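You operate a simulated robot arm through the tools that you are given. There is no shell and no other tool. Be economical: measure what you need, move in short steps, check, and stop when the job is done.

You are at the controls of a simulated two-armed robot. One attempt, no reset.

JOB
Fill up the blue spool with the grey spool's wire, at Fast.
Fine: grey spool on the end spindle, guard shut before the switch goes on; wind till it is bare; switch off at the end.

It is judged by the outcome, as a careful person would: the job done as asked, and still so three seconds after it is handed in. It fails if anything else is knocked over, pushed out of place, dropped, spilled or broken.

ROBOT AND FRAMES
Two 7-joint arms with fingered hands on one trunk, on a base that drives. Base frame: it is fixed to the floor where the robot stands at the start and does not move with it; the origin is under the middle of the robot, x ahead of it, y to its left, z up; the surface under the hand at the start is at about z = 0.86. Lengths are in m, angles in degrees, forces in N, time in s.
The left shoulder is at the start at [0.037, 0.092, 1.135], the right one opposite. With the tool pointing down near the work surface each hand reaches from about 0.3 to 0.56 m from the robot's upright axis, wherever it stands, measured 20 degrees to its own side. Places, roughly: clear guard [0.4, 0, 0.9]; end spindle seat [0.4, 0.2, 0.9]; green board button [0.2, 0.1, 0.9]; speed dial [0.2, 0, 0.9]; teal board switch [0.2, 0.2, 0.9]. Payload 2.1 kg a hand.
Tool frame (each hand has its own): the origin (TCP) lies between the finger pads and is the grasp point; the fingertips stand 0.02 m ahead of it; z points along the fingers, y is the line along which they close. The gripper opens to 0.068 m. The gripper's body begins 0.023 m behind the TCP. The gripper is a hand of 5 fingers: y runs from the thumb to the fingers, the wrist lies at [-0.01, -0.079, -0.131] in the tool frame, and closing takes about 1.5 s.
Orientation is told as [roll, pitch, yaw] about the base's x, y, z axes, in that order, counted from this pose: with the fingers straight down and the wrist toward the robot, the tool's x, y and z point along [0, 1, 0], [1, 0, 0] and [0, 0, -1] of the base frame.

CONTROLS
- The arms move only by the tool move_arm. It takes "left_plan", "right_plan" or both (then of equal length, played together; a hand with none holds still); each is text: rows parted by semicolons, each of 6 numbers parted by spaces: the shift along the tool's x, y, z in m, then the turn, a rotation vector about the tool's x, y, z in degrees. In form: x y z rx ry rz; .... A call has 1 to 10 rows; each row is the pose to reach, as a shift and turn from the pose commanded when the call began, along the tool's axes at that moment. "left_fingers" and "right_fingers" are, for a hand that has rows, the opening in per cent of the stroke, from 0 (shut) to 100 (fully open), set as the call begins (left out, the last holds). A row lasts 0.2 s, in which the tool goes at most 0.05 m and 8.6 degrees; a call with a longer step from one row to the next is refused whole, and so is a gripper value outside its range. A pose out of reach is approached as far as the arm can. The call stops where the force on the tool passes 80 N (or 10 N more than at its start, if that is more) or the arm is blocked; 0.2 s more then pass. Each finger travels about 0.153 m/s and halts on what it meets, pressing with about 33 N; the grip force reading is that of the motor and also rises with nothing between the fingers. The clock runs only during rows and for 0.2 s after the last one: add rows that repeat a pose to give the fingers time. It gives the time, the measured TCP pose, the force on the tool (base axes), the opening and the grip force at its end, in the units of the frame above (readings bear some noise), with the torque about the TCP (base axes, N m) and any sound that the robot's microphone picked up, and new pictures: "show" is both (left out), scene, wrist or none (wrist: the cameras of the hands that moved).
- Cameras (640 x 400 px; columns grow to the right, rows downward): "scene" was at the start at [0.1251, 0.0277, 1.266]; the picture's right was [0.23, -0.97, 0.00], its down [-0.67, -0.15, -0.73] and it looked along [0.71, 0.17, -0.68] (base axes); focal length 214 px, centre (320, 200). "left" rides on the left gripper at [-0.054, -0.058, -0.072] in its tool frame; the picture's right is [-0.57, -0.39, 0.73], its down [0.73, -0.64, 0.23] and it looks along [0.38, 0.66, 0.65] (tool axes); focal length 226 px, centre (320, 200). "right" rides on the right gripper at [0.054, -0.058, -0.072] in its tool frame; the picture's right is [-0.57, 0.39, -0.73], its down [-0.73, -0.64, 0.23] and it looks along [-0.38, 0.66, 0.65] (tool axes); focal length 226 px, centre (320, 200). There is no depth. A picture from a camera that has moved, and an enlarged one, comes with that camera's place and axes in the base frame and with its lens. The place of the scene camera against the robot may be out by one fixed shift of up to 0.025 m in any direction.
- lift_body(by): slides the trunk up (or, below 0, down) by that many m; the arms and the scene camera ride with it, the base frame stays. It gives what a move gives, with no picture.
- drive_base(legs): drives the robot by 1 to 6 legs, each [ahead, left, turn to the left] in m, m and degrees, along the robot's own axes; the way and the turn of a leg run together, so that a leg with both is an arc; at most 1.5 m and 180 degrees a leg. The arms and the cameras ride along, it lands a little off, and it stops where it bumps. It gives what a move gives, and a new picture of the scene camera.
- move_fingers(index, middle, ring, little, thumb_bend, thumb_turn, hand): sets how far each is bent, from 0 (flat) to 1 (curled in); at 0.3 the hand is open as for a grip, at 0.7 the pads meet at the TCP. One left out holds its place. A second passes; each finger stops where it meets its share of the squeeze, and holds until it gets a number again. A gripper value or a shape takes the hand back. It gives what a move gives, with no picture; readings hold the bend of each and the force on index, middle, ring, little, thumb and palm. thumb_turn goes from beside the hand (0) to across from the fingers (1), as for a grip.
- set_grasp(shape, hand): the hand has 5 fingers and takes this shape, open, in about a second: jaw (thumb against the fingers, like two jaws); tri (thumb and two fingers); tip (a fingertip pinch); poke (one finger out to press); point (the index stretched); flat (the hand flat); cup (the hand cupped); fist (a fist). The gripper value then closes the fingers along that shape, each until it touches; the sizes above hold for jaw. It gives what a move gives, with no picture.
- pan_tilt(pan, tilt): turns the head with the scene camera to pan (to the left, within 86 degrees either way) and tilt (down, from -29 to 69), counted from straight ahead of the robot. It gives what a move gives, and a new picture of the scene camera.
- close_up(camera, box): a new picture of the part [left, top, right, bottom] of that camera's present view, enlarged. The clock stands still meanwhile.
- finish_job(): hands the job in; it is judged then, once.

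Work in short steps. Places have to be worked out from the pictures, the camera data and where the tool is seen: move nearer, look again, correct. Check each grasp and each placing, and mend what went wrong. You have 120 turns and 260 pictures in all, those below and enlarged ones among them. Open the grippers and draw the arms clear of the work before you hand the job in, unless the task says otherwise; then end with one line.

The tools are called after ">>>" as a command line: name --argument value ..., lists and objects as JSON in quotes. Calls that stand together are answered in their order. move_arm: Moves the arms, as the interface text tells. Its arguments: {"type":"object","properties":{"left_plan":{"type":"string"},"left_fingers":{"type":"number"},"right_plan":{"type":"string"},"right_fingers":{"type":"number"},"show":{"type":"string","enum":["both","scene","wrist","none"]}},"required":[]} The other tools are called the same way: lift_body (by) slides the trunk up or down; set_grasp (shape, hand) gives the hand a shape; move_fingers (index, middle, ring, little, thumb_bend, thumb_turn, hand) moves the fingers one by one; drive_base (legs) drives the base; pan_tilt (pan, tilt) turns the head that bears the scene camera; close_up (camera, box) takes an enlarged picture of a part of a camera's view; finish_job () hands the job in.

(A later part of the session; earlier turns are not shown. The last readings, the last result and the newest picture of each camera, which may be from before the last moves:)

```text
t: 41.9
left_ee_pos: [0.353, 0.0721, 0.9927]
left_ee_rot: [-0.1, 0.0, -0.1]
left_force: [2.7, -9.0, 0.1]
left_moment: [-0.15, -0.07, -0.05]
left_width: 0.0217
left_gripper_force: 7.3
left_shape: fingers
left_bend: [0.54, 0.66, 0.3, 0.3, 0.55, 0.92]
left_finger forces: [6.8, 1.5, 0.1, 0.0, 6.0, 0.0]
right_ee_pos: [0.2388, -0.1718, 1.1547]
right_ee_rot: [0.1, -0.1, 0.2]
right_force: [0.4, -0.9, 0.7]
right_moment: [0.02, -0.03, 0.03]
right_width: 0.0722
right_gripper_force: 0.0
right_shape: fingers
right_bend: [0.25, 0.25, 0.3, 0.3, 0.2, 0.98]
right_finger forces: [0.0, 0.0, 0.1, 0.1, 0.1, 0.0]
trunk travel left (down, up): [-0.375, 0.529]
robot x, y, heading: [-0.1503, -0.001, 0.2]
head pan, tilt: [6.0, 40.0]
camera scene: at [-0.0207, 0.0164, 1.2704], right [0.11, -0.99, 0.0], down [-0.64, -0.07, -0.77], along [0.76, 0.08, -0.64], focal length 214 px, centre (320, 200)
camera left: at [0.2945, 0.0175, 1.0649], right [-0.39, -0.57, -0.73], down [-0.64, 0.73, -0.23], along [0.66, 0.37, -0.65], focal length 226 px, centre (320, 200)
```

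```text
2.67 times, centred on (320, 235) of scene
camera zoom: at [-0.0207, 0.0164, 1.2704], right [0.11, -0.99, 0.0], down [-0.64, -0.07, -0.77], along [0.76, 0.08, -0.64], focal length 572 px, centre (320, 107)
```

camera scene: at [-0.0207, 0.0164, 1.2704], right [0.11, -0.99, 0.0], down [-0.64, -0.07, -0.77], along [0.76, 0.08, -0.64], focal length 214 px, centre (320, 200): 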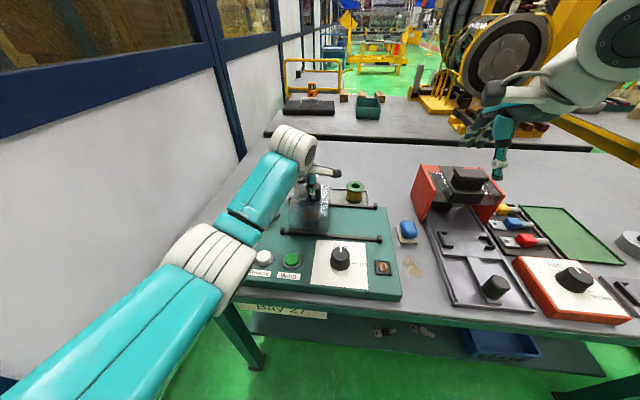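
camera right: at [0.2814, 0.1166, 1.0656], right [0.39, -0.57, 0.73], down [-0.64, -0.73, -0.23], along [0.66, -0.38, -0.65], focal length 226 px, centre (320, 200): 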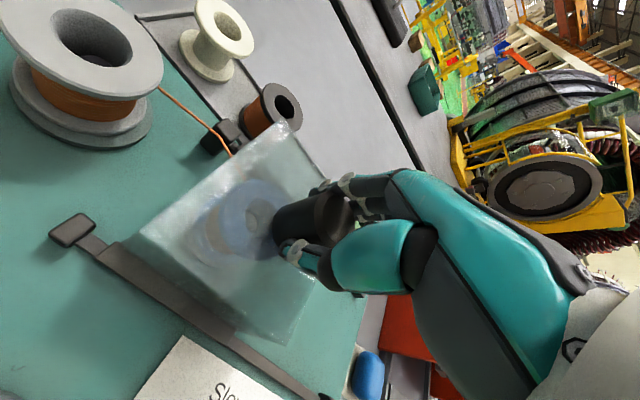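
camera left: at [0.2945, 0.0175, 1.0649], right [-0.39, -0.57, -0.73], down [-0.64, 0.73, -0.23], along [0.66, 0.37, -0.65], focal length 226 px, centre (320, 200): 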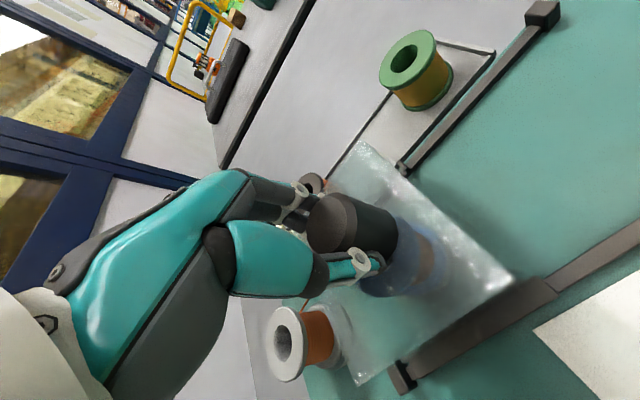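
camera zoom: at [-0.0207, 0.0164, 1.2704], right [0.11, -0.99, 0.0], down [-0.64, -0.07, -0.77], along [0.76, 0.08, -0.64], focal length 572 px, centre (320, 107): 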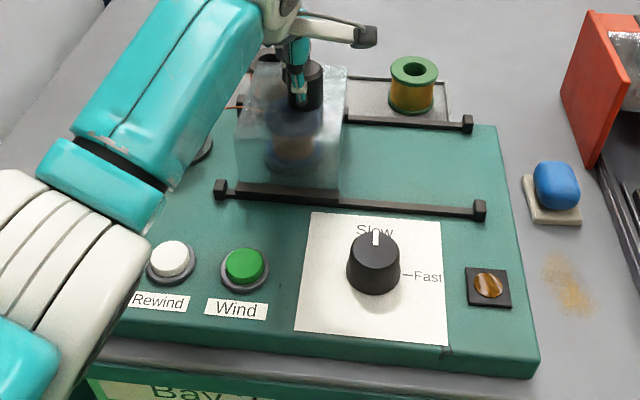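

There is a 9 N reaction and the bracket appears to touch the stop. I'll enlarge to confirm.

>>> close_up --camera "left" --box '[300, 250, 540, 400]'

>>> close_up --camera "scene" --box '[280, 190, 360, 250]'

```text
2.67 times, centred on (420, 325) of left
camera zoom: at [0.2945, 0.0175, 1.0649], right [-0.39, -0.57, -0.73], down [-0.64, 0.73, -0.23], along [0.66, 0.37, -0.65], focal length 603 px, centre (53, -133)
```

zoom: 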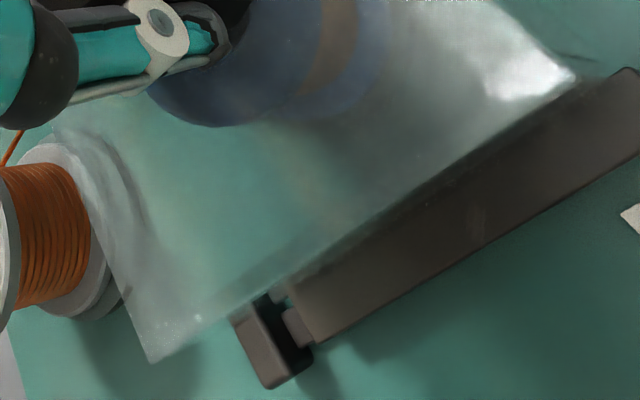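

```text
6.67 times, centred on (320, 220) of scene
camera zoom: at [-0.0207, 0.0164, 1.2704], right [0.11, -0.99, 0.0], down [-0.64, -0.07, -0.77], along [0.76, 0.08, -0.64], focal length 1430 px, centre (320, 67)
```

zoom: 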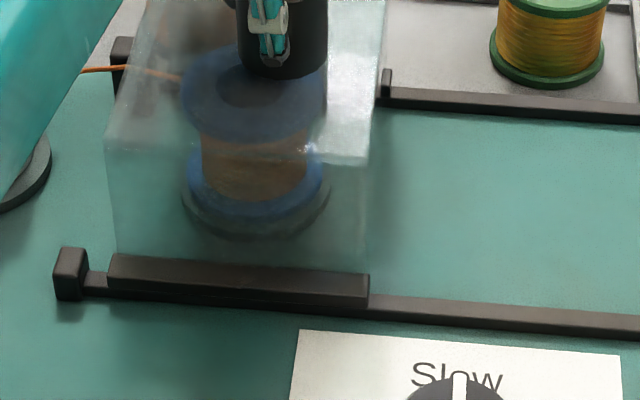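

About 6 mm of gap remains. I'll push further 12 mm to learn whether the guard is at its end of travel.

>>> move_arm --left_plan "0.004 0 0 0 0 0; 0.008 0 0 0 0 0; 0.012 0 0 0 0 0; 0.012 0 0 0 0 0" --show "wrist"

>>> close_up --camera "scene" --box '[280, 190, 360, 250]'

```text
t: 42.9
left_ee_pos: [0.3542, 0.0861, 0.9936]
left_ee_rot: [-0.2, 0.1, 0.1]
left_force: [-0.7, 0.2, 0.0]
left_moment: [0.03, -0.01, 0.02]
left_width: 0.0
left_gripper_force: 0.1
left_shape: fingers
left_bend: [0.7, 0.7, 0.3, 0.3, 0.7, 0.98]
left_finger forces: [0.0, 0.0, 0.0, 0.1, 0.0, 0.1]
right_ee_pos: [0.2388, -0.1703, 1.1544]
right_ee_rot: [-0.1, -0.1, 0.3]
right_force: [-0.1, -0.1, -0.1]
right_moment: [0.02, 0.0, -0.01]
right_width: 0.0725
right_gripper_force: 0.1
right_shape: fingers
right_bend: [0.25, 0.25, 0.3, 0.3, 0.2, 0.98]
right_finger forces: [0.0, 0.0, 0.1, 0.0, 0.1, 0.1]
trunk travel left (down, up): [-0.375, 0.529]
robot x, y, heading: [-0.1474, 0.0005, -0.1]
head pan, tilt: [6.0, 40.0]
camera left: at [0.2937, 0.0311, 1.0656], right [-0.39, -0.57, -0.73], down [-0.64, 0.73, -0.23], along [0.66, 0.37, -0.65], focal length 226 px, centre (320, 200)
```

left: 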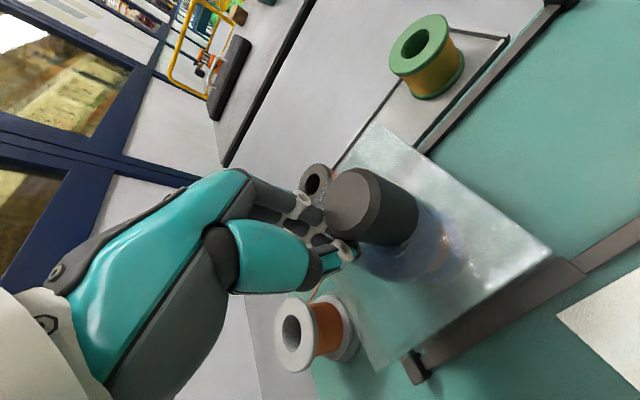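

```text
6.67 times, centred on (320, 220) of scene
camera zoom: at [-0.0211, 0.0179, 1.2705], right [0.11, -0.99, 0.0], down [-0.64, -0.07, -0.77], along [0.76, 0.08, -0.64], focal length 1430 px, centre (320, 67)
```

zoom: 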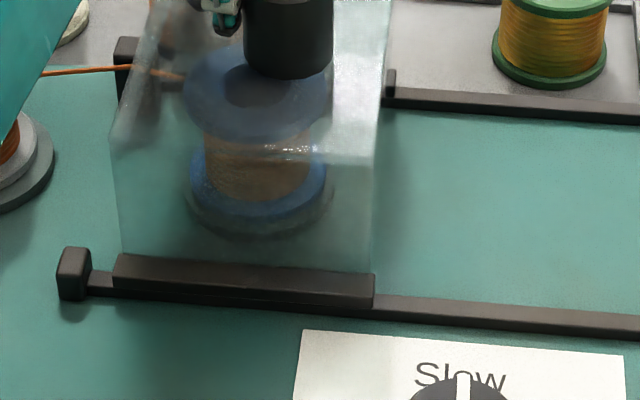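

The fingers slid off and the guard didn't move, suggesting its end of travel. I'll verify with a firm push: raise the closed hand, come down on the knob's −y side and push toward +y.

>>> move_arm --left_plan "0.005 0 -0.02 0 0 0; 0 0 -0.06 0 0 0; -0.04 0 -0.06 0 0 0; -0.075 0 -0.06 0 0 0; -0.075 0 -0.03 0 0 0; -0.075 0 -0.002 0 0 0" --show "wrist"

```text
t: 44.3
left_ee_pos: [0.3529, 0.0129, 0.9965]
left_ee_rot: [-0.1, -0.1, -0.1]
left_force: [0.3, 0.6, -0.9]
left_moment: [0.01, -0.01, -0.01]
left_width: 0.0
left_gripper_force: 0.0
left_shape: fingers
left_bend: [0.7, 0.7, 0.3, 0.3, 0.7, 0.98]
left_finger forces: [0.0, 0.1, 0.0, 0.1, 0.0, 0.0]
right_ee_pos: [0.2382, -0.1709, 1.1543]
right_ee_rot: [-0.1, 0.0, 0.2]
right_force: [0.4, -0.1, 0.4]
right_moment: [0.0, -0.02, 0.03]
right_width: 0.0726
right_gripper_force: 0.1
right_shape: fingers
right_bend: [0.25, 0.25, 0.3, 0.3, 0.2, 0.98]
right_finger forces: [0.0, 0.0, 0.0, 0.1, 0.0, 0.1]
trunk travel left (down, up): [-0.375, 0.529]
robot x, y, heading: [-0.1499, 0.002, 0.2]
head pan, tilt: [6.0, 40.0]
camera left: at [0.2938, -0.0421, 1.0686], right [-0.39, -0.57, -0.73], down [-0.64, 0.73, -0.23], along [0.66, 0.37, -0.65], focal length 226 px, centre (320, 200)
```

left: 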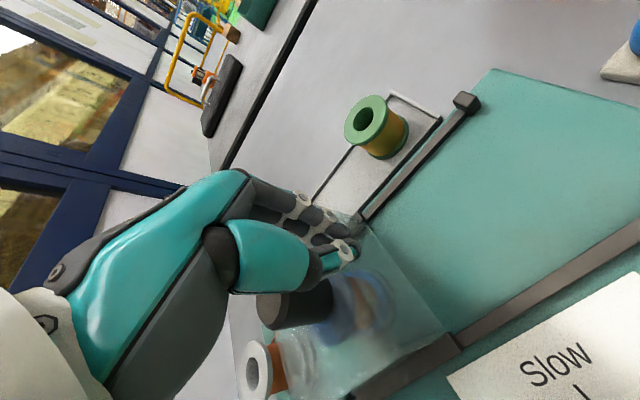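

Now I'll push toward +y in 4 mm steps and watch the force.

>>> move_arm --left_plan "0.008 0 0 0 0 0; 0.014 0 0 0 0 0; 0.019 0 0 0 0 0; 0.023 0 0 0 0 0; 0.027 0 0 0 0 0; 0.031 0 0 0 0 0" --show "wrist"

>>> close_up --camera "scene" --box '[280, 190, 360, 250]'

```text
t: 45.7
left_ee_pos: [0.3517, 0.0378, 0.9947]
left_ee_rot: [-0.2, 0.0, -0.2]
left_force: [0.4, -11.6, 1.0]
left_moment: [-0.21, 0.0, -0.02]
left_width: 0.0001
left_gripper_force: 5.9
left_shape: fingers
left_bend: [0.7, 0.7, 0.3, 0.3, 0.7, 0.98]
left_finger forces: [0.0, 12.0, 0.0, 0.0, 0.0, 0.0]
right_ee_pos: [0.2379, -0.1725, 1.1556]
right_ee_rot: [0.1, 0.0, 0.1]
right_force: [0.1, -0.8, -0.2]
right_moment: [0.01, -0.02, -0.02]
right_width: 0.0725
right_gripper_force: 0.1
right_shape: fingers
right_bend: [0.25, 0.25, 0.3, 0.3, 0.2, 0.98]
right_finger forces: [0.0, 0.0, 0.0, 0.1, 0.1, 0.0]
trunk travel left (down, up): [-0.375, 0.529]
robot x, y, heading: [-0.1465, 0.0017, 0.3]
head pan, tilt: [6.0, 40.0]
camera left: at [0.2929, -0.0164, 1.0673], right [-0.39, -0.57, -0.73], down [-0.64, 0.73, -0.23], along [0.67, 0.37, -0.65], focal length 226 px, centre (320, 200)
```

left: 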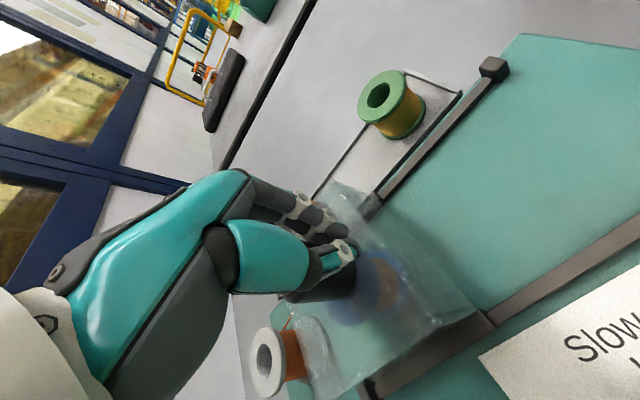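

```text
6.67 times, centred on (320, 220) of scene
camera zoom: at [-0.0211, 0.0159, 1.2705], right [0.11, -0.99, 0.0], down [-0.64, -0.07, -0.77], along [0.76, 0.08, -0.64], focal length 1430 px, centre (320, 67)
```

zoom: 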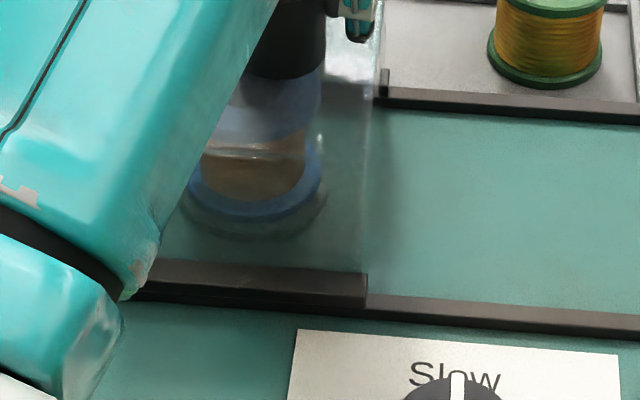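

A 12 N push leaves the guard unmoved, so it is fully shut. Next I'll retract the left hand toward the switch side and bring the right hand over the dial (about 0.198, −0.008), yawed +80° so it can then turn clockwise.

>>> move_arm --left_plan "-0.008 0 0 0 0 0; -0.008 0 -0.04 0 0 0; -0.008 0 -0.08 0 0 0; 0.02 -0.03 -0.105 0 0 0; 0.05 -0.06 -0.12 0 0 0; 0.08 -0.09 -0.125 0 0 0; 0.11 -0.12 -0.125 0 0 0; 0.14 -0.14 -0.125 0 0 0; 0.165 -0.145 -0.125 0 0 0; 0.165 -0.145 -0.125 0 0 0" --right_plan "0 0 0 0 0 -8; 0 0 0 0 0 -16; 0 -0.005 0 0 0 -24; 0.02 -0.01 0 0 0 -32; 0.045 -0.015 0.01 0 0 -40; 0.07 -0.02 0.02 0 0 -48; 0.095 -0.025 0.03 0 0 -56; 0.12 -0.03 0.04 0 0 -64; 0.145 -0.035 0.055 0 0 -72; 0.163 -0.04 0.07 0 0 -80"

```text
t: 47.9
left_ee_pos: [0.2067, 0.2108, 1.1207]
left_ee_rot: [-0.2, 0.0, 0.1]
left_force: [0.5, -0.2, -1.0]
left_moment: [0.02, -0.04, 0.01]
left_width: 0.0001
left_gripper_force: 0.1
left_shape: fingers
left_bend: [0.7, 0.7, 0.3, 0.3, 0.7, 0.98]
left_finger forces: [0.0, 0.0, 0.1, 0.1, 0.0, 0.1]
right_ee_pos: [0.1564, -0.0053, 1.1343]
right_ee_rot: [-2.6, -2.9, 71.0]
right_force: [0.9, 0.3, -0.4]
right_moment: [0.0, 0.0, 0.0]
right_width: 0.0726
right_gripper_force: 0.1
right_shape: fingers
right_bend: [0.25, 0.25, 0.3, 0.3, 0.2, 0.98]
right_finger forces: [0.0, 0.0, 0.0, 0.1, 0.1, 0.1]
right hand out of reach, approached as far as the arm can: row 6, 7, 8, 9, 10
trunk travel left (down, up): [-0.375, 0.529]
robot x, y, heading: [-0.1522, 0.0006, 0.2]
head pan, tilt: [6.0, 40.0]
camera scene: at [-0.0204, 0.0209, 1.2704], right [0.11, -0.99, 0.0], down [-0.64, -0.07, -0.77], along [0.76, 0.08, -0.64], focal length 214 px, centre (320, 200)
camera right: at [0.0821, -0.0447, 1.2018], right [0.62, 0.16, 0.77], down [0.5, -0.84, -0.23], along [0.61, 0.52, -0.59], focal length 226 px, centre (320, 200)
camera left: at [0.1482, 0.1559, 1.1926], right [-0.39, -0.57, -0.72], down [-0.64, 0.73, -0.23], along [0.66, 0.37, -0.65], focal length 226 px, centre (320, 200)
```

scene: 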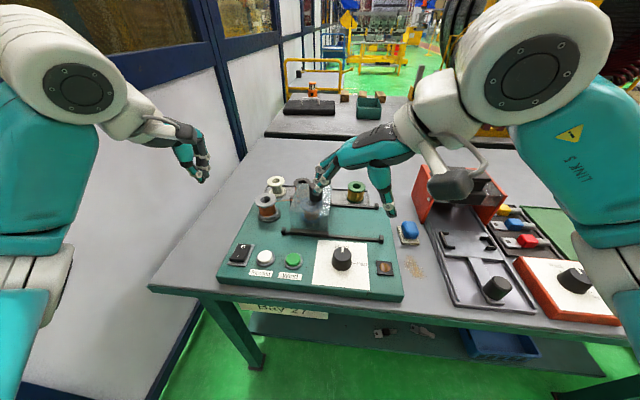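
right: 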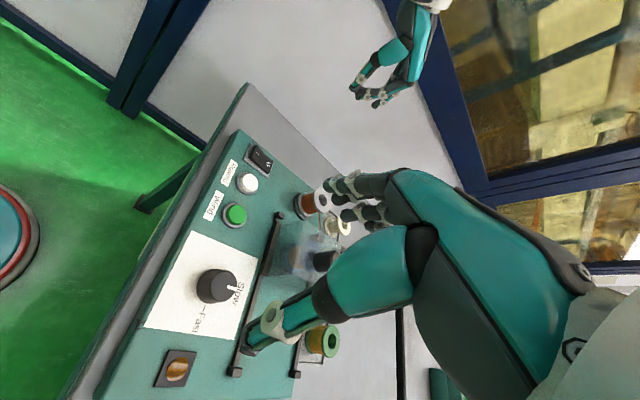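
left: 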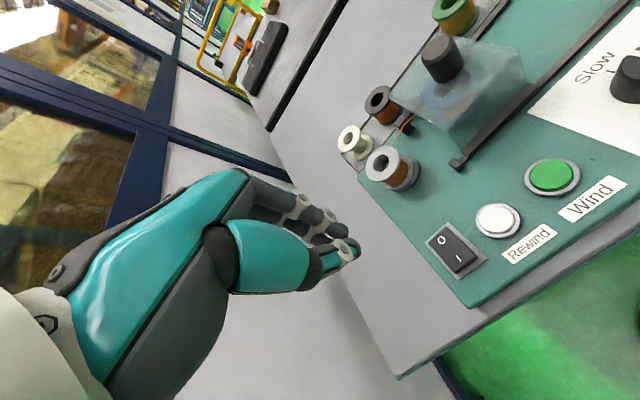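

Triangulation gives dial ≈ (0.232, −0.003, 0.91), Wind button ≈ (0.220, 0.093, 0.90), and switch ≈ (0.224, 0.205, 0.90). I'll place the right hand above the dial at yaw ≈ 50°, levelled.

>>> move_arm --right_plan "-0.015 0.005 0.02 -0.3 0.8 4; -0.03 0.01 0.04 -0.6 1.5 8; -0.045 0.016 0.06 -0.9 2.2 13; -0.06 0.022 0.08 -1.2 3 17; -0.0713 0.0267 0.1 -1.5 3.6 21; -0.0713 0.0267 0.1 -1.5 3.6 21" --show "wrist"

>>> close_up --camera "scene" --box '[220, 160, 420, 310]'

```text
t: 49.3
left_ee_pos: [0.2074, 0.208, 1.121]
left_ee_rot: [-0.2, 0.0, -0.1]
left_force: [0.2, -0.7, 0.7]
left_moment: [0.0, -0.01, 0.04]
left_width: 0.0001
left_gripper_force: 0.1
left_shape: fingers
left_bend: [0.7, 0.7, 0.3, 0.3, 0.7, 0.98]
left_finger forces: [0.0, 0.0, 0.1, 0.0, 0.0, 0.0]
right_ee_pos: [0.2358, -0.0011, 1.0409]
right_ee_rot: [2.6, -4.5, 49.8]
right_force: [-0.7, 0.0, 0.3]
right_moment: [-0.01, 0.0, 0.01]
right_width: 0.0728
right_gripper_force: 0.0
right_shape: fingers
right_bend: [0.25, 0.25, 0.3, 0.3, 0.2, 0.98]
right_finger forces: [0.1, 0.1, 0.0, 0.0, 0.0, 0.0]
trunk travel left (down, up): [-0.375, 0.529]
robot x, y, heading: [-0.1524, -0.0029, 0.1]
head pan, tilt: [6.0, 40.0]
camera right: at [0.1547, -0.017, 1.1099], right [0.67, -0.13, 0.73], down [0.15, -0.94, -0.31], along [0.73, 0.32, -0.61], focal length 226 px, centre (320, 200)
```

right: 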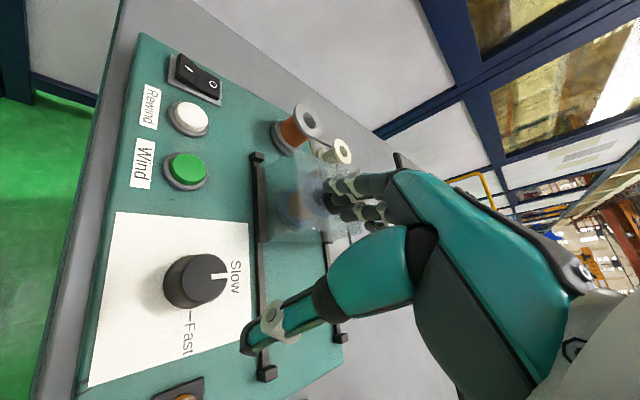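

```text
2.67 times, centred on (320, 235) of scene
camera zoom: at [-0.0211, 0.018, 1.2705], right [0.11, -0.99, 0.0], down [-0.64, -0.07, -0.77], along [0.76, 0.08, -0.64], focal length 572 px, centre (320, 107)
```

zoom: 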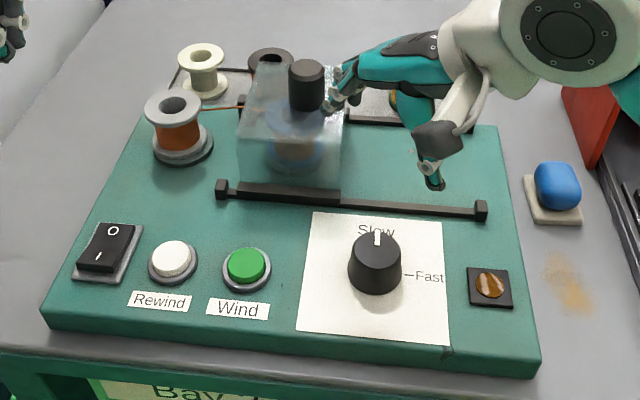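

The dial top is at about (0.236, −0.006). I'll first level the hand (it's tilted ~5°) and centre over the dial while going down a little.

>>> move_arm --right_plan "-0.003 -0.004 0.01 4.5 -2.6 0; -0.003 -0.006 0.03 4.5 -2.6 0; -0.004 -0.008 0.05 4.5 -2.6 0; -0.004 -0.008 0.05 4.5 -2.6 0" --show "wrist"

```text
t: 50.3
left_ee_pos: [0.2062, 0.2082, 1.1213]
left_ee_rot: [-0.1, 0.0, -0.1]
left_force: [0.1, -0.4, 0.6]
left_moment: [0.0, 0.01, 0.01]
left_width: 0.0
left_gripper_force: 0.0
left_shape: fingers
left_bend: [0.7, 0.7, 0.3, 0.3, 0.7, 0.98]
left_finger forces: [0.0, 0.0, 0.0, 0.1, 0.0, 0.1]
right_ee_pos: [0.2336, -0.0043, 0.9881]
right_ee_rot: [-0.1, 0.1, 50.0]
right_force: [1.1, -1.0, 0.9]
right_moment: [-0.02, 0.01, -0.03]
right_width: 0.0725
right_gripper_force: 0.0
right_shape: fingers
right_bend: [0.25, 0.25, 0.3, 0.3, 0.2, 0.98]
right_finger forces: [0.0, 0.1, 0.0, 0.1, 0.0, 0.0]
trunk travel left (down, up): [-0.375, 0.529]
robot x, y, heading: [-0.1512, -0.0011, 0.2]
head pan, tilt: [6.0, 40.0]
camera right: at [0.1543, -0.0138, 1.0615], right [0.68, -0.07, 0.73], down [0.15, -0.96, -0.23], along [0.72, 0.27, -0.65], focal length 226 px, centre (320, 200)
```

right: 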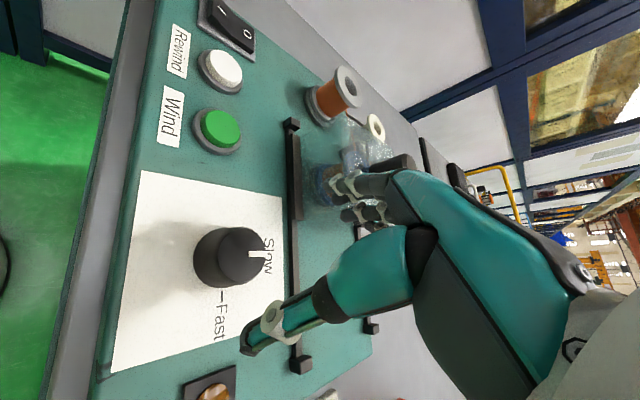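

Level now; refined dial centre is (0.237, −0.005), top z 0.911. I'll descend around it to z≈0.915.

>>> move_arm --right_plan "-0.003 0.0017 0.02 0 0 0; -0.003 0.0017 0.04 0 0 0; -0.003 0.0017 0.06 0 0 0; -0.003 0.0017 0.072 0 0 0" --show "wrist"

>>> close_up --camera "scene" --box '[260, 170, 420, 290]'

```text
t: 51.3
left_ee_pos: [0.2072, 0.2085, 1.1214]
left_ee_rot: [-0.1, 0.0, 0.0]
left_force: [-0.2, 0.0, -0.9]
left_moment: [-0.02, 0.0, 0.0]
left_width: 0.0
left_gripper_force: 0.2
left_shape: fingers
left_bend: [0.7, 0.7, 0.3, 0.3, 0.7, 0.98]
left_finger forces: [0.1, 0.0, 0.0, 0.0, 0.0, 0.0]
right_ee_pos: [0.238, -0.0058, 0.9169]
right_ee_rot: [0.0, -0.1, 50.0]
right_force: [0.0, 0.0, 0.0]
right_moment: [0.04, 0.03, 0.01]
right_width: 0.0726
right_gripper_force: 0.1
right_shape: fingers
right_bend: [0.25, 0.25, 0.3, 0.3, 0.2, 0.98]
right_finger forces: [0.0, 0.0, 0.0, 0.0, 0.0, 0.0]
trunk travel left (down, up): [-0.375, 0.529]
robot x, y, heading: [-0.1502, -0.0017, 0.2]
head pan, tilt: [6.0, 40.0]
camera right: at [0.1585, -0.0149, 0.9896], right [0.68, -0.07, 0.73], down [0.15, -0.96, -0.23], along [0.72, 0.27, -0.65], focal length 226 px, centre (320, 200)
```

right: 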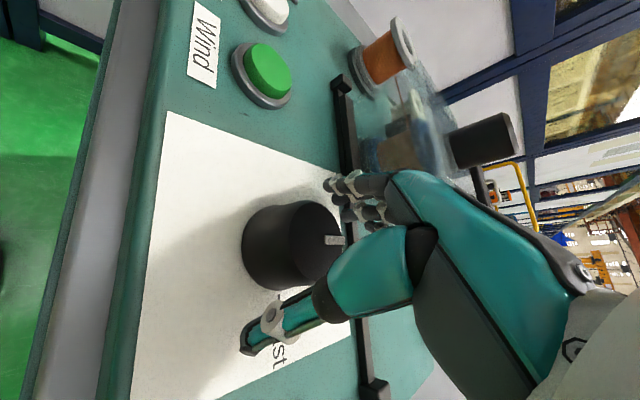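

```text
3.33 times, centred on (340, 230) of scene
camera zoom: at [-0.0211, 0.018, 1.2705], right [0.11, -0.99, 0.0], down [-0.64, -0.07, -0.77], along [0.76, 0.08, -0.64], focal length 715 px, centre (253, 100)
```

zoom: 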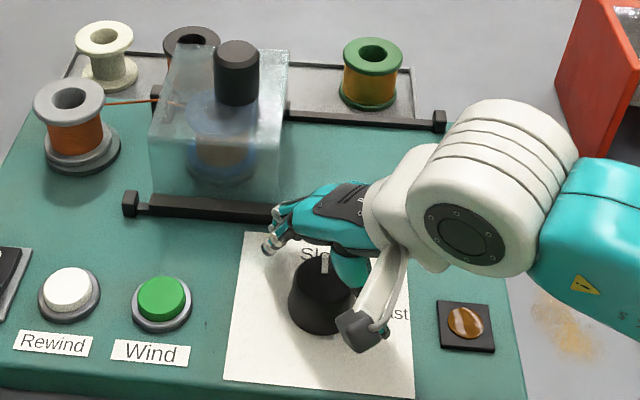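

The dial is centred. I'll lower 6 mm and grip it.

>>> move_arm --right_plan "0 0 0.003 0 0 0; 0 0 0.006 0 0 0" --show "none"

>>> move_fingers --hand "right" --index 0.7 --middle 0.7 --thumb_bend 0.7

>>> close_up --camera "right" --box '[160, 120, 480, 380]'

```text
t: 51.9
left_ee_pos: [0.2064, 0.2071, 1.1215]
left_ee_rot: [-0.1, 0.0, -0.1]
left_force: [-1.0, 0.2, -0.8]
left_moment: [0.05, 0.01, -0.02]
left_width: 0.0001
left_gripper_force: 0.1
left_shape: fingers
left_bend: [0.7, 0.7, 0.3, 0.3, 0.7, 0.98]
left_finger forces: [0.0, 0.1, 0.0, 0.0, 0.1, 0.0]
right_ee_pos: [0.2374, -0.0052, 0.9117]
right_ee_rot: [-0.1, 0.0, 50.0]
right_force: [0.7, 0.3, -0.5]
right_moment: [0.02, -0.03, -0.01]
right_width: 0.0726
right_gripper_force: 0.0
right_shape: fingers
right_bend: [0.25, 0.25, 0.3, 0.3, 0.2, 0.98]
right_finger forces: [0.0, 0.1, 0.0, 0.0, 0.0, 0.0]
trunk travel left (down, up): [-0.375, 0.529]
robot x, y, heading: [-0.1468, 0.0026, 0.3]
head pan, tilt: [6.0, 40.0]
```

```text
t: 52.9
left_ee_pos: [0.2057, 0.2076, 1.1203]
left_ee_rot: [-0.2, -0.1, 0.0]
left_force: [-0.5, 0.3, 0.1]
left_moment: [0.05, 0.0, -0.03]
left_width: 0.0
left_gripper_force: 0.0
left_shape: fingers
left_bend: [0.7, 0.7, 0.3, 0.3, 0.7, 0.98]
left_finger forces: [0.0, 0.0, 0.1, 0.0, 0.0, 0.0]
right_ee_pos: [0.2382, -0.0046, 0.912]
right_ee_rot: [-0.3, -0.1, 50.0]
right_force: [2.5, -1.7, 25.4]
right_moment: [0.8, -0.9, 0.09]
right_width: 0.0302
right_gripper_force: 24.6
right_shape: fingers
right_bend: [0.54, 0.43, 0.3, 0.3, 0.53, 0.98]
right_finger forces: [7.2, 26.6, 0.0, 0.1, 15.0, 0.0]
trunk travel left (down, up): [-0.375, 0.529]
robot x, y, heading: [-0.1481, -0.0041, -0.1]
head pan, tilt: [6.0, 40.0]
```

```text
1.54 times, centred on (320, 250) of right
camera zoom: at [0.1576, -0.0151, 0.9848], right [0.68, -0.07, 0.73], down [0.15, -0.96, -0.23], along [0.72, 0.27, -0.64], focal length 348 px, centre (320, 123)
```

zoom: 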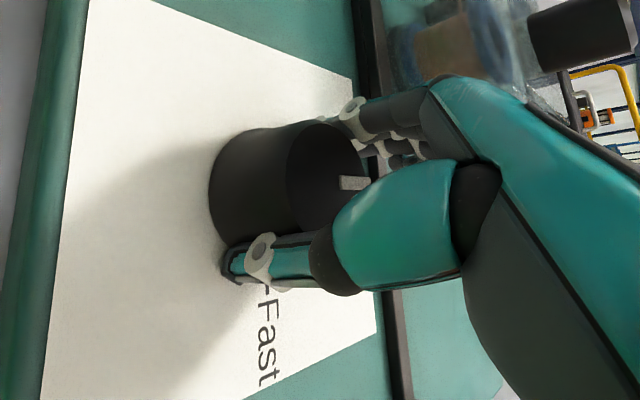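

Gripped, with a little downward press on the board. I'll lift 3 mm and turn clockwise.

>>> move_arm --right_plan "0 0 -0.003 0 0 8.5; 0 0 -0.003 0 0 17; 0 0 -0.003 0 0 25.5; 0 0 -0.003 0 0 34; 0 0 -0.003 0 0 42.5; 0 0 -0.003 0 0 51; 0 0 -0.003 0 0 59.5; 0 0 -0.003 0 0 68; 0 0 -0.003 0 0 76.5; 0 0 -0.003 0 0 85"

>>> close_up --camera "scene" --box '[260, 170, 420, 290]'

```text
t: 55.1
left_ee_pos: [0.2054, 0.2074, 1.1215]
left_ee_rot: [-0.2, -0.1, 0.0]
left_force: [0.2, 0.0, -0.3]
left_moment: [-0.01, 0.03, -0.01]
left_width: 0.0
left_gripper_force: 0.1
left_shape: fingers
left_bend: [0.7, 0.7, 0.3, 0.3, 0.7, 0.98]
left_finger forces: [0.0, 0.1, 0.1, 0.0, 0.0, 0.1]
right_ee_pos: [0.2367, -0.0047, 0.9166]
right_ee_rot: [0.2, -0.1, -35.0]
right_force: [-10.0, -4.8, -6.1]
right_moment: [-0.2, -0.21, 0.07]
right_width: 0.0294
right_gripper_force: 11.5
right_shape: fingers
right_bend: [0.56, 0.57, 0.3, 0.3, 0.51, 1.0]
right_finger forces: [4.6, 4.4, 0.0, 0.0, 14.1, 0.1]
trunk travel left (down, up): [-0.375, 0.529]
robot x, y, heading: [-0.1505, -0.0035, 0.2]
head pan, tilt: [6.0, 40.0]
camera scene: at [-0.022, 0.0176, 1.2706], right [0.11, -0.99, 0.0], down [-0.64, -0.07, -0.77], along [0.76, 0.08, -0.64], focal length 214 px, centre (320, 200)
camera right: at [0.2203, 0.0732, 0.9883], right [-0.01, -0.69, 0.73], down [-0.94, -0.23, -0.23], along [0.33, -0.69, -0.65], focal length 226 px, centre (320, 200)
```

scene: 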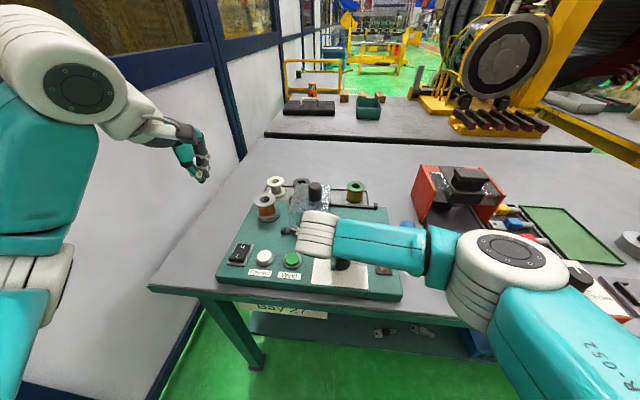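
right: 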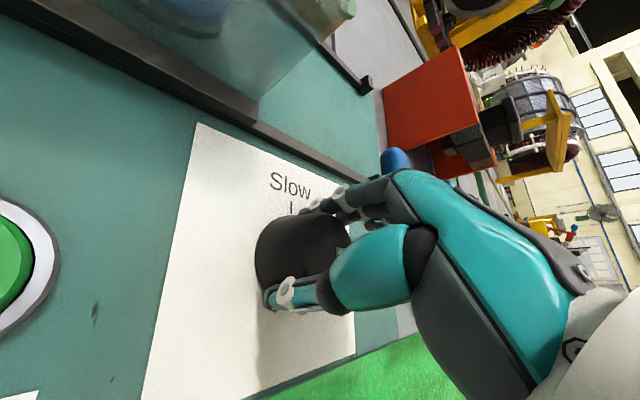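

```text
3.33 times, centred on (340, 230) of scene
camera zoom: at [-0.022, 0.0176, 1.2706], right [0.11, -0.99, 0.0], down [-0.64, -0.07, -0.77], along [0.76, 0.08, -0.64], focal length 715 px, centre (253, 100)
```

zoom: 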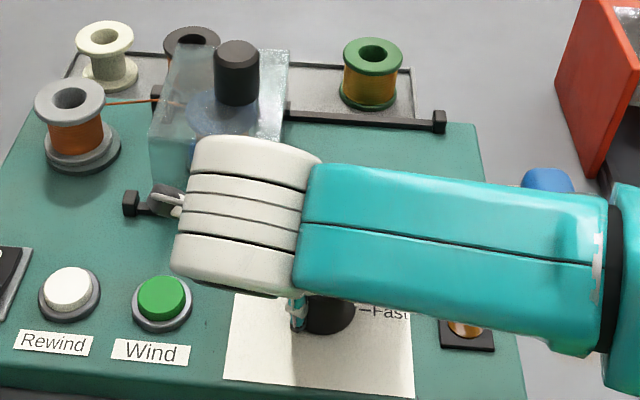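

The hand followed the turn to −35° (85° total). I'll turn 6° more, then release and lift to see the pointer.

>>> move_arm --right_plan "0 0 0 0 0 5; 0 0 0 0 0 6; 0 0 0 0 0 6" --show "none"

>>> move_fingers --hand "right" --index 0.25 --middle 0.25 --thumb_bend 0.2

>>> move_arm --right_plan "0 0 -0.03 0 0 0; 0 0 -0.07 0 0 0; 0 0 -0.11 0 0 0" --show "wrist"

```text
t: 55.9
left_ee_pos: [0.2063, 0.2067, 1.1217]
left_ee_rot: [-0.2, -0.1, -0.2]
left_force: [-0.3, 0.5, 0.2]
left_moment: [-0.02, 0.02, 0.01]
left_width: 0.0
left_gripper_force: 0.3
left_shape: fingers
left_bend: [0.7, 0.7, 0.3, 0.3, 0.7, 0.98]
left_finger forces: [0.0, 0.0, 0.0, 0.0, 0.0, 0.1]
right_ee_pos: [0.2365, -0.0049, 0.915]
right_ee_rot: [0.1, -0.2, -41.0]
right_force: [-9.3, -3.8, 0.9]
right_moment: [-0.18, -0.25, 0.2]
right_width: 0.0294
right_gripper_force: 12.4
right_shape: fingers
right_bend: [0.56, 0.56, 0.3, 0.3, 0.51, 1.0]
right_finger forces: [5.4, 5.1, 0.1, 0.0, 15.0, 0.1]
trunk travel left (down, up): [-0.375, 0.529]
robot x, y, heading: [-0.1508, -0.0009, 0.4]
head pan, tilt: [6.0, 40.0]
```

```text
t: 56.9
left_ee_pos: [0.2067, 0.2067, 1.1216]
left_ee_rot: [-0.1, 0.1, -0.1]
left_force: [-0.4, 0.1, -0.3]
left_moment: [0.03, -0.01, -0.02]
left_width: 0.0
left_gripper_force: 0.1
left_shape: fingers
left_bend: [0.7, 0.7, 0.3, 0.3, 0.7, 0.98]
left_finger forces: [0.0, 0.0, 0.0, 0.0, 0.1, 0.0]
right_ee_pos: [0.238, -0.0041, 0.913]
right_ee_rot: [0.1, -0.1, -41.0]
right_force: [0.1, -1.1, -0.1]
right_moment: [-0.02, -0.02, 0.02]
right_width: 0.0721
right_gripper_force: 0.0
right_shape: fingers
right_bend: [0.25, 0.25, 0.3, 0.3, 0.2, 0.98]
right_finger forces: [0.1, 0.0, 0.0, 0.0, 0.0, 0.0]
trunk travel left (down, up): [-0.375, 0.529]
robot x, y, heading: [-0.1498, -0.0025, 0.1]
head pan, tilt: [6.0, 40.0]
```

```text
t: 57.7
left_ee_pos: [0.2074, 0.2082, 1.121]
left_ee_rot: [-0.2, 0.0, -0.1]
left_force: [0.0, -0.5, -0.2]
left_moment: [0.02, 0.0, -0.01]
left_width: 0.0
left_gripper_force: 0.0
left_shape: fingers
left_bend: [0.7, 0.7, 0.3, 0.3, 0.7, 0.98]
left_finger forces: [0.1, 0.0, 0.1, 0.1, 0.0, 0.0]
right_ee_pos: [0.2367, -0.0047, 1.024]
right_ee_rot: [0.0, -0.1, -41.0]
right_force: [-0.3, -0.3, -0.7]
right_moment: [-0.02, 0.01, 0.01]
right_width: 0.0724
right_gripper_force: 0.1
right_shape: fingers
right_bend: [0.25, 0.25, 0.3, 0.3, 0.2, 0.98]
right_finger forces: [0.0, 0.0, 0.0, 0.1, 0.0, 0.1]
trunk travel left (down, up): [-0.375, 0.529]
robot x, y, heading: [-0.1466, -0.0007, 0.2]
head pan, tilt: [6.0, 40.0]
camera right: at [0.2292, 0.0757, 1.097], right [-0.08, -0.68, 0.73], down [-0.96, -0.13, -0.23], along [0.25, -0.72, -0.65], focal length 226 px, centre (320, 200)
```

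right: 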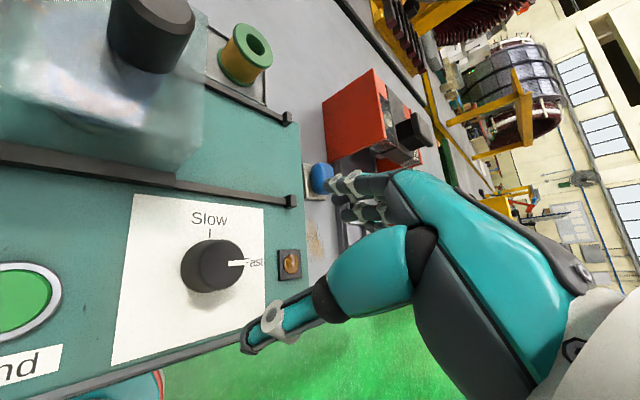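

The pointer is at Fast. I'll retract the right hand to its side and give the left hand the poke shape for the switch.

>>> move_arm --right_plan "0 0 -0.03 0 0 -6; -0.02 0.015 -0.06 0 0 -12; -0.05 0.035 -0.08 0 0 -18; -0.08 0.055 -0.1 0 0 -24; -0.11 0.075 -0.11 0 0 -30; -0.14 0.095 -0.12 0 0 -36; -0.164 0.116 -0.12 0 0 -41" --show "none"

>>> set_grasp --hand "left" --shape "poke"

>>> close_up --camera "left" --box '[0, 0, 640, 400]'

>>> close_up --camera "scene" --box '[120, 90, 440, 310]'

```text
t: 59.3
left_ee_pos: [0.2063, 0.2076, 1.1214]
left_ee_rot: [-0.2, 0.0, 0.0]
left_force: [-0.3, -0.3, -0.8]
left_moment: [-0.04, 0.0, 0.0]
left_width: 0.0001
left_gripper_force: 0.0
left_shape: fingers
left_bend: [0.7, 0.7, 0.3, 0.3, 0.7, 0.98]
left_finger forces: [0.0, 0.0, 0.0, 0.1, 0.0, 0.0]
right_ee_pos: [0.2159, -0.2064, 1.1429]
right_ee_rot: [-0.1, 0.0, 0.0]
right_force: [-0.4, 0.1, -0.6]
right_moment: [0.01, 0.0, 0.0]
right_width: 0.0723
right_gripper_force: 0.1
right_shape: fingers
right_bend: [0.25, 0.25, 0.3, 0.3, 0.2, 0.98]
right_finger forces: [0.1, 0.0, 0.0, 0.1, 0.1, 0.1]
trunk travel left (down, up): [-0.375, 0.529]
robot x, y, heading: [-0.148, -0.0011, 0.4]
head pan, tilt: [6.0, 40.0]
```

```text
t: 60.2
left_ee_pos: [0.2071, 0.2073, 1.1206]
left_ee_rot: [-0.2, 0.0, -0.1]
left_force: [0.4, -0.5, -0.3]
left_moment: [-0.01, 0.0, 0.01]
left_width: 0.0
left_gripper_force: 0.0
left_shape: poke
left_bend: [0.7, 0.7, 0.99, 0.99, 1.0, 1.0]
left_finger forces: [0.0, 0.1, 0.1, 0.0, 0.0, 0.1]
right_ee_pos: [0.217, -0.2047, 1.1427]
right_ee_rot: [-0.1, 0.0, 0.0]
right_force: [-0.4, -0.3, -1.2]
right_moment: [0.01, 0.0, 0.04]
right_width: 0.0722
right_gripper_force: 0.1
right_shape: fingers
right_bend: [0.25, 0.25, 0.3, 0.3, 0.2, 0.98]
right_finger forces: [0.0, 0.0, 0.0, 0.0, 0.0, 0.0]
trunk travel left (down, up): [-0.375, 0.529]
robot x, y, heading: [-0.1476, 0.0012, 0.5]
head pan, tilt: [6.0, 40.0]
```

```text
1.00 times, centred on (320, 200) of left (not enlarged: the box is as wide or as high as the picture)
camera zoom: at [0.1477, 0.1529, 1.193], right [-0.39, -0.57, -0.73], down [-0.64, 0.73, -0.23], along [0.66, 0.37, -0.65], focal length 226 px, centre (320, 200)
```

zoom: 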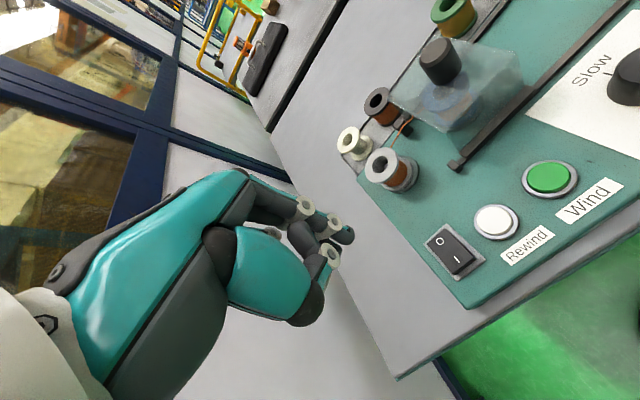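

```text
1.82 times, centred on (280, 200) of scene
camera zoom: at [-0.0211, 0.0179, 1.2705], right [0.11, -0.99, 0.0], down [-0.64, -0.07, -0.77], along [0.76, 0.08, -0.64], focal length 390 px, centre (393, 200)
```

zoom: 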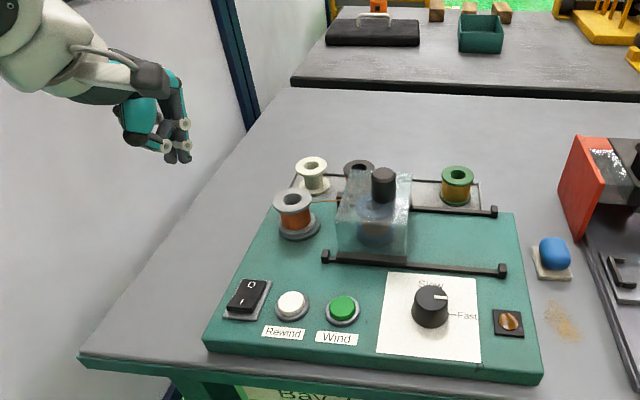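

Poke leaves index and middle both out. I'll curl the middle so only the index presses, and zoom in to see its tip.

>>> move_fingers --hand "left" --index 0.6 --middle 1.0

>>> close_up --camera "left" --box '[200, 130, 440, 340]'

>>> close_up --camera "scene" --box '[150, 100, 260, 190]'

```text
t: 61.2
left_ee_pos: [0.2073, 0.207, 1.1203]
left_ee_rot: [-0.2, 0.0, 0.0]
left_force: [0.6, 0.0, -0.7]
left_moment: [0.02, -0.02, 0.01]
left_width: 0.0197
left_gripper_force: 0.1
left_shape: fingers
left_bend: [0.6, 1.0, 0.99, 0.99, 1.0, 1.0]
left_finger forces: [0.0, 0.1, 0.0, 0.0, 0.0, 0.0]
right_ee_pos: [0.2172, -0.2057, 1.142]
right_ee_rot: [-0.1, 0.0, 0.0]
right_force: [-0.1, -0.4, -0.3]
right_moment: [0.03, -0.02, 0.0]
right_width: 0.0723
right_gripper_force: 0.0
right_shape: fingers
right_bend: [0.25, 0.25, 0.3, 0.3, 0.2, 0.98]
right_finger forces: [0.1, 0.0, 0.0, 0.1, 0.0, 0.0]
trunk travel left (down, up): [-0.375, 0.529]
robot x, y, heading: [-0.1522, -0.0014, -0.0]
head pan, tilt: [6.0, 40.0]
```

```text
1.90 times, centred on (320, 235) of left
camera zoom: at [0.1477, 0.1529, 1.193], right [-0.39, -0.57, -0.73], down [-0.64, 0.73, -0.23], along [0.66, 0.37, -0.65], focal length 431 px, centre (320, 133)
```

zoom: 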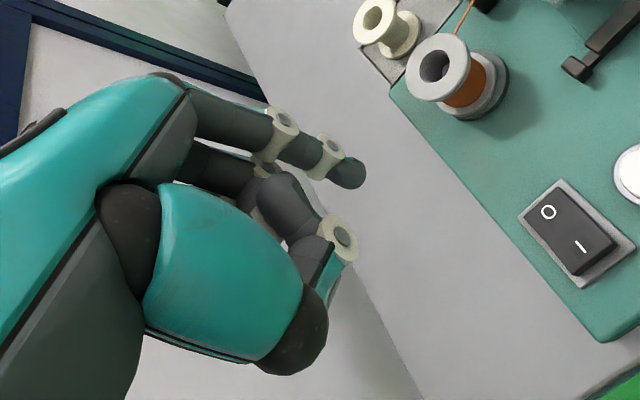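

```text
4.44 times, centred on (205, 145) of scene
camera zoom: at [-0.0211, 0.018, 1.2705], right [0.11, -0.99, 0.0], down [-0.64, -0.07, -0.77], along [0.76, 0.08, -0.64], focal length 953 px, centre (831, 444)
```

zoom: 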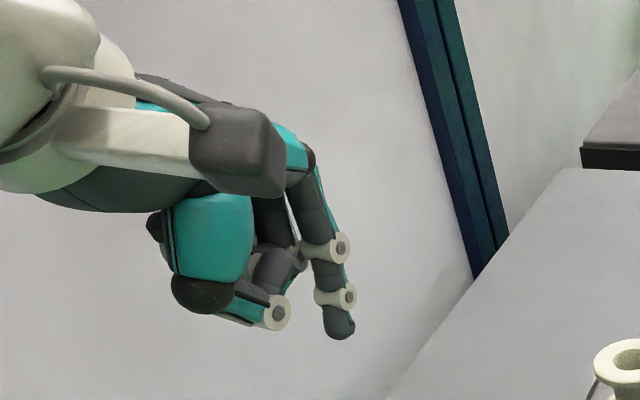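

The index tip is about 16 mm ahead of and 22 mm below the TCP. I'll place it above the near "I" half of the rocker (about 0.211, 0.204) at tip height ≈0.95.

>>> move_arm --left_plan "0 -0.006 0.03 0 0 0; 0 -0.012 0.065 0 0 0; 0 -0.012 0.1 0 0 0; 0 -0.012 0.13 0 0 0; 0 -0.012 0.148 0 0 0" --show "wrist"

>>> close_up --camera "scene" --box '[180, 190, 320, 290]'

```text
t: 62.4
left_ee_pos: [0.195, 0.2063, 0.9707]
left_ee_rot: [-0.2, -0.2, -0.1]
left_force: [0.3, -0.6, 0.5]
left_moment: [-0.01, -0.01, -0.01]
left_width: 0.0199
left_gripper_force: 0.2
left_shape: fingers
left_bend: [0.6, 1.0, 0.99, 0.99, 1.0, 1.0]
left_finger forces: [0.1, 0.1, 0.1, 0.1, 0.1, 0.0]
right_ee_pos: [0.2171, -0.2064, 1.1441]
right_ee_rot: [-0.1, 0.1, 0.0]
right_force: [-0.8, 0.6, 0.1]
right_moment: [0.04, 0.01, -0.01]
right_width: 0.0726
right_gripper_force: 0.1
right_shape: fingers
right_bend: [0.25, 0.25, 0.3, 0.3, 0.2, 0.98]
right_finger forces: [0.1, 0.0, 0.0, 0.0, 0.0, 0.0]
trunk travel left (down, up): [-0.375, 0.529]
robot x, y, heading: [-0.148, 0.0014, 0.3]
head pan, tilt: [6.0, 40.0]
camera left: at [0.1359, 0.1528, 1.0425], right [-0.39, -0.57, -0.73], down [-0.64, 0.73, -0.23], along [0.66, 0.37, -0.65], focal length 226 px, centre (320, 200)
```

left: 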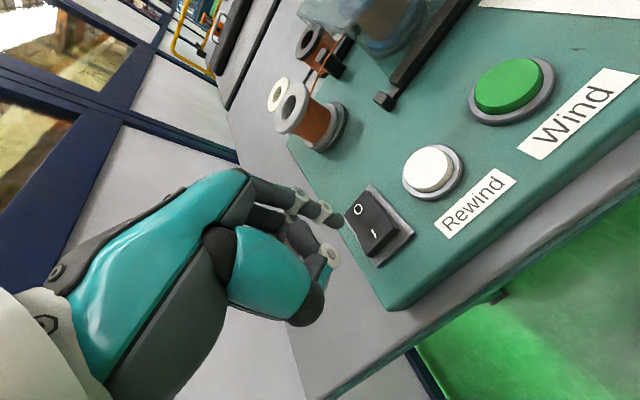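

```text
4.00 times, centred on (250, 240) of scene
camera zoom: at [-0.0212, 0.018, 1.2705], right [0.11, -0.99, 0.0], down [-0.64, -0.07, -0.77], along [0.76, 0.08, -0.64], focal length 858 px, centre (600, 40)
```

zoom: 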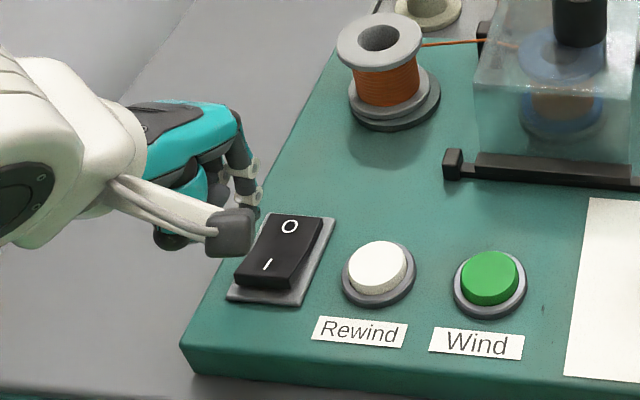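

The tip's descent line passes about 5 mm to the (+x, −y) side of the "I". I'll shift (−0.003, +0.004) and lower toward contact.

>>> move_arm --left_plan "0.004 -0.003 0.012 0 0 0; 0.004 -0.003 0.024 0 0 0; 0.004 -0.003 0.034 0 0 0; 0.004 -0.003 0.04 0 0 0" --show "wrist"

>>> close_up --camera "left" --box '[260, 150, 460, 290]'

>>> close_up --camera "scene" --box '[200, 210, 300, 285]'

```text
t: 63.4
left_ee_pos: [0.1923, 0.2099, 0.929]
left_ee_rot: [-0.2, -0.1, 0.0]
left_force: [0.0, -0.1, -0.6]
left_moment: [0.0, -0.01, -0.02]
left_width: 0.0198
left_gripper_force: 0.0
left_shape: fingers
left_bend: [0.6, 1.0, 0.99, 0.99, 1.0, 1.0]
left_finger forces: [0.0, 0.0, 0.0, 0.0, 0.1, 0.0]
right_ee_pos: [0.217, -0.2063, 1.1447]
right_ee_rot: [0.0, -0.1, 0.0]
right_force: [0.2, -0.3, 0.5]
right_moment: [0.0, -0.02, 0.02]
right_width: 0.0723
right_gripper_force: 0.0
right_shape: fingers
right_bend: [0.25, 0.25, 0.3, 0.3, 0.2, 0.98]
right_finger forces: [0.0, 0.1, 0.0, 0.1, 0.1, 0.0]
trunk travel left (down, up): [-0.375, 0.529]
robot x, y, heading: [-0.1504, 0.0025, 0.3]
head pan, tilt: [6.0, 40.0]
camera left: at [0.1326, 0.1557, 1.0023], right [-0.39, -0.57, -0.73], down [-0.64, 0.73, -0.23], along [0.66, 0.37, -0.65], focal length 226 px, centre (320, 200)
```

left: 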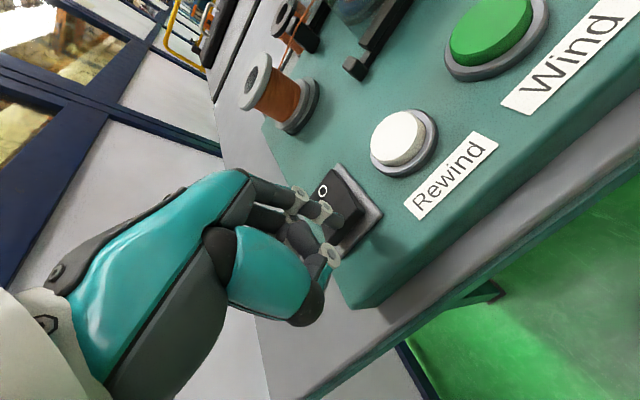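

```text
2.86 times, centred on (360, 220) of left
camera zoom: at [0.1326, 0.1557, 1.0023], right [-0.39, -0.57, -0.73], down [-0.64, 0.73, -0.23], along [0.66, 0.37, -0.65], focal length 646 px, centre (206, 143)
```

zoom: 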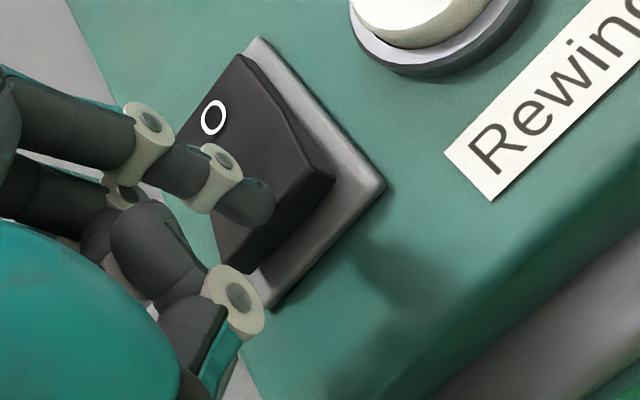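

```text
5.33 times, centred on (250, 248) of scene
camera zoom: at [-0.0212, 0.018, 1.2705], right [0.11, -0.99, 0.0], down [-0.64, -0.07, -0.77], along [0.76, 0.08, -0.64], focal length 1144 px, centre (693, -53)
```

zoom: 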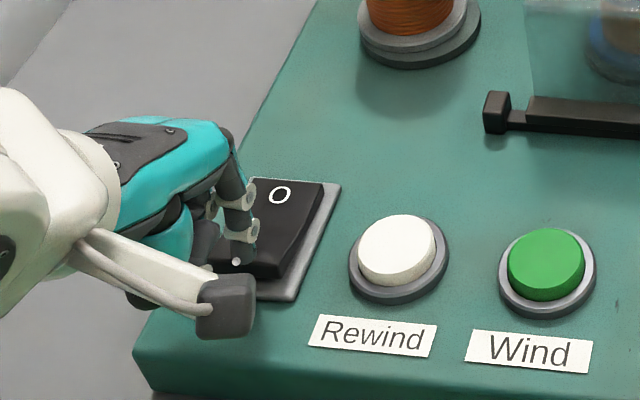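

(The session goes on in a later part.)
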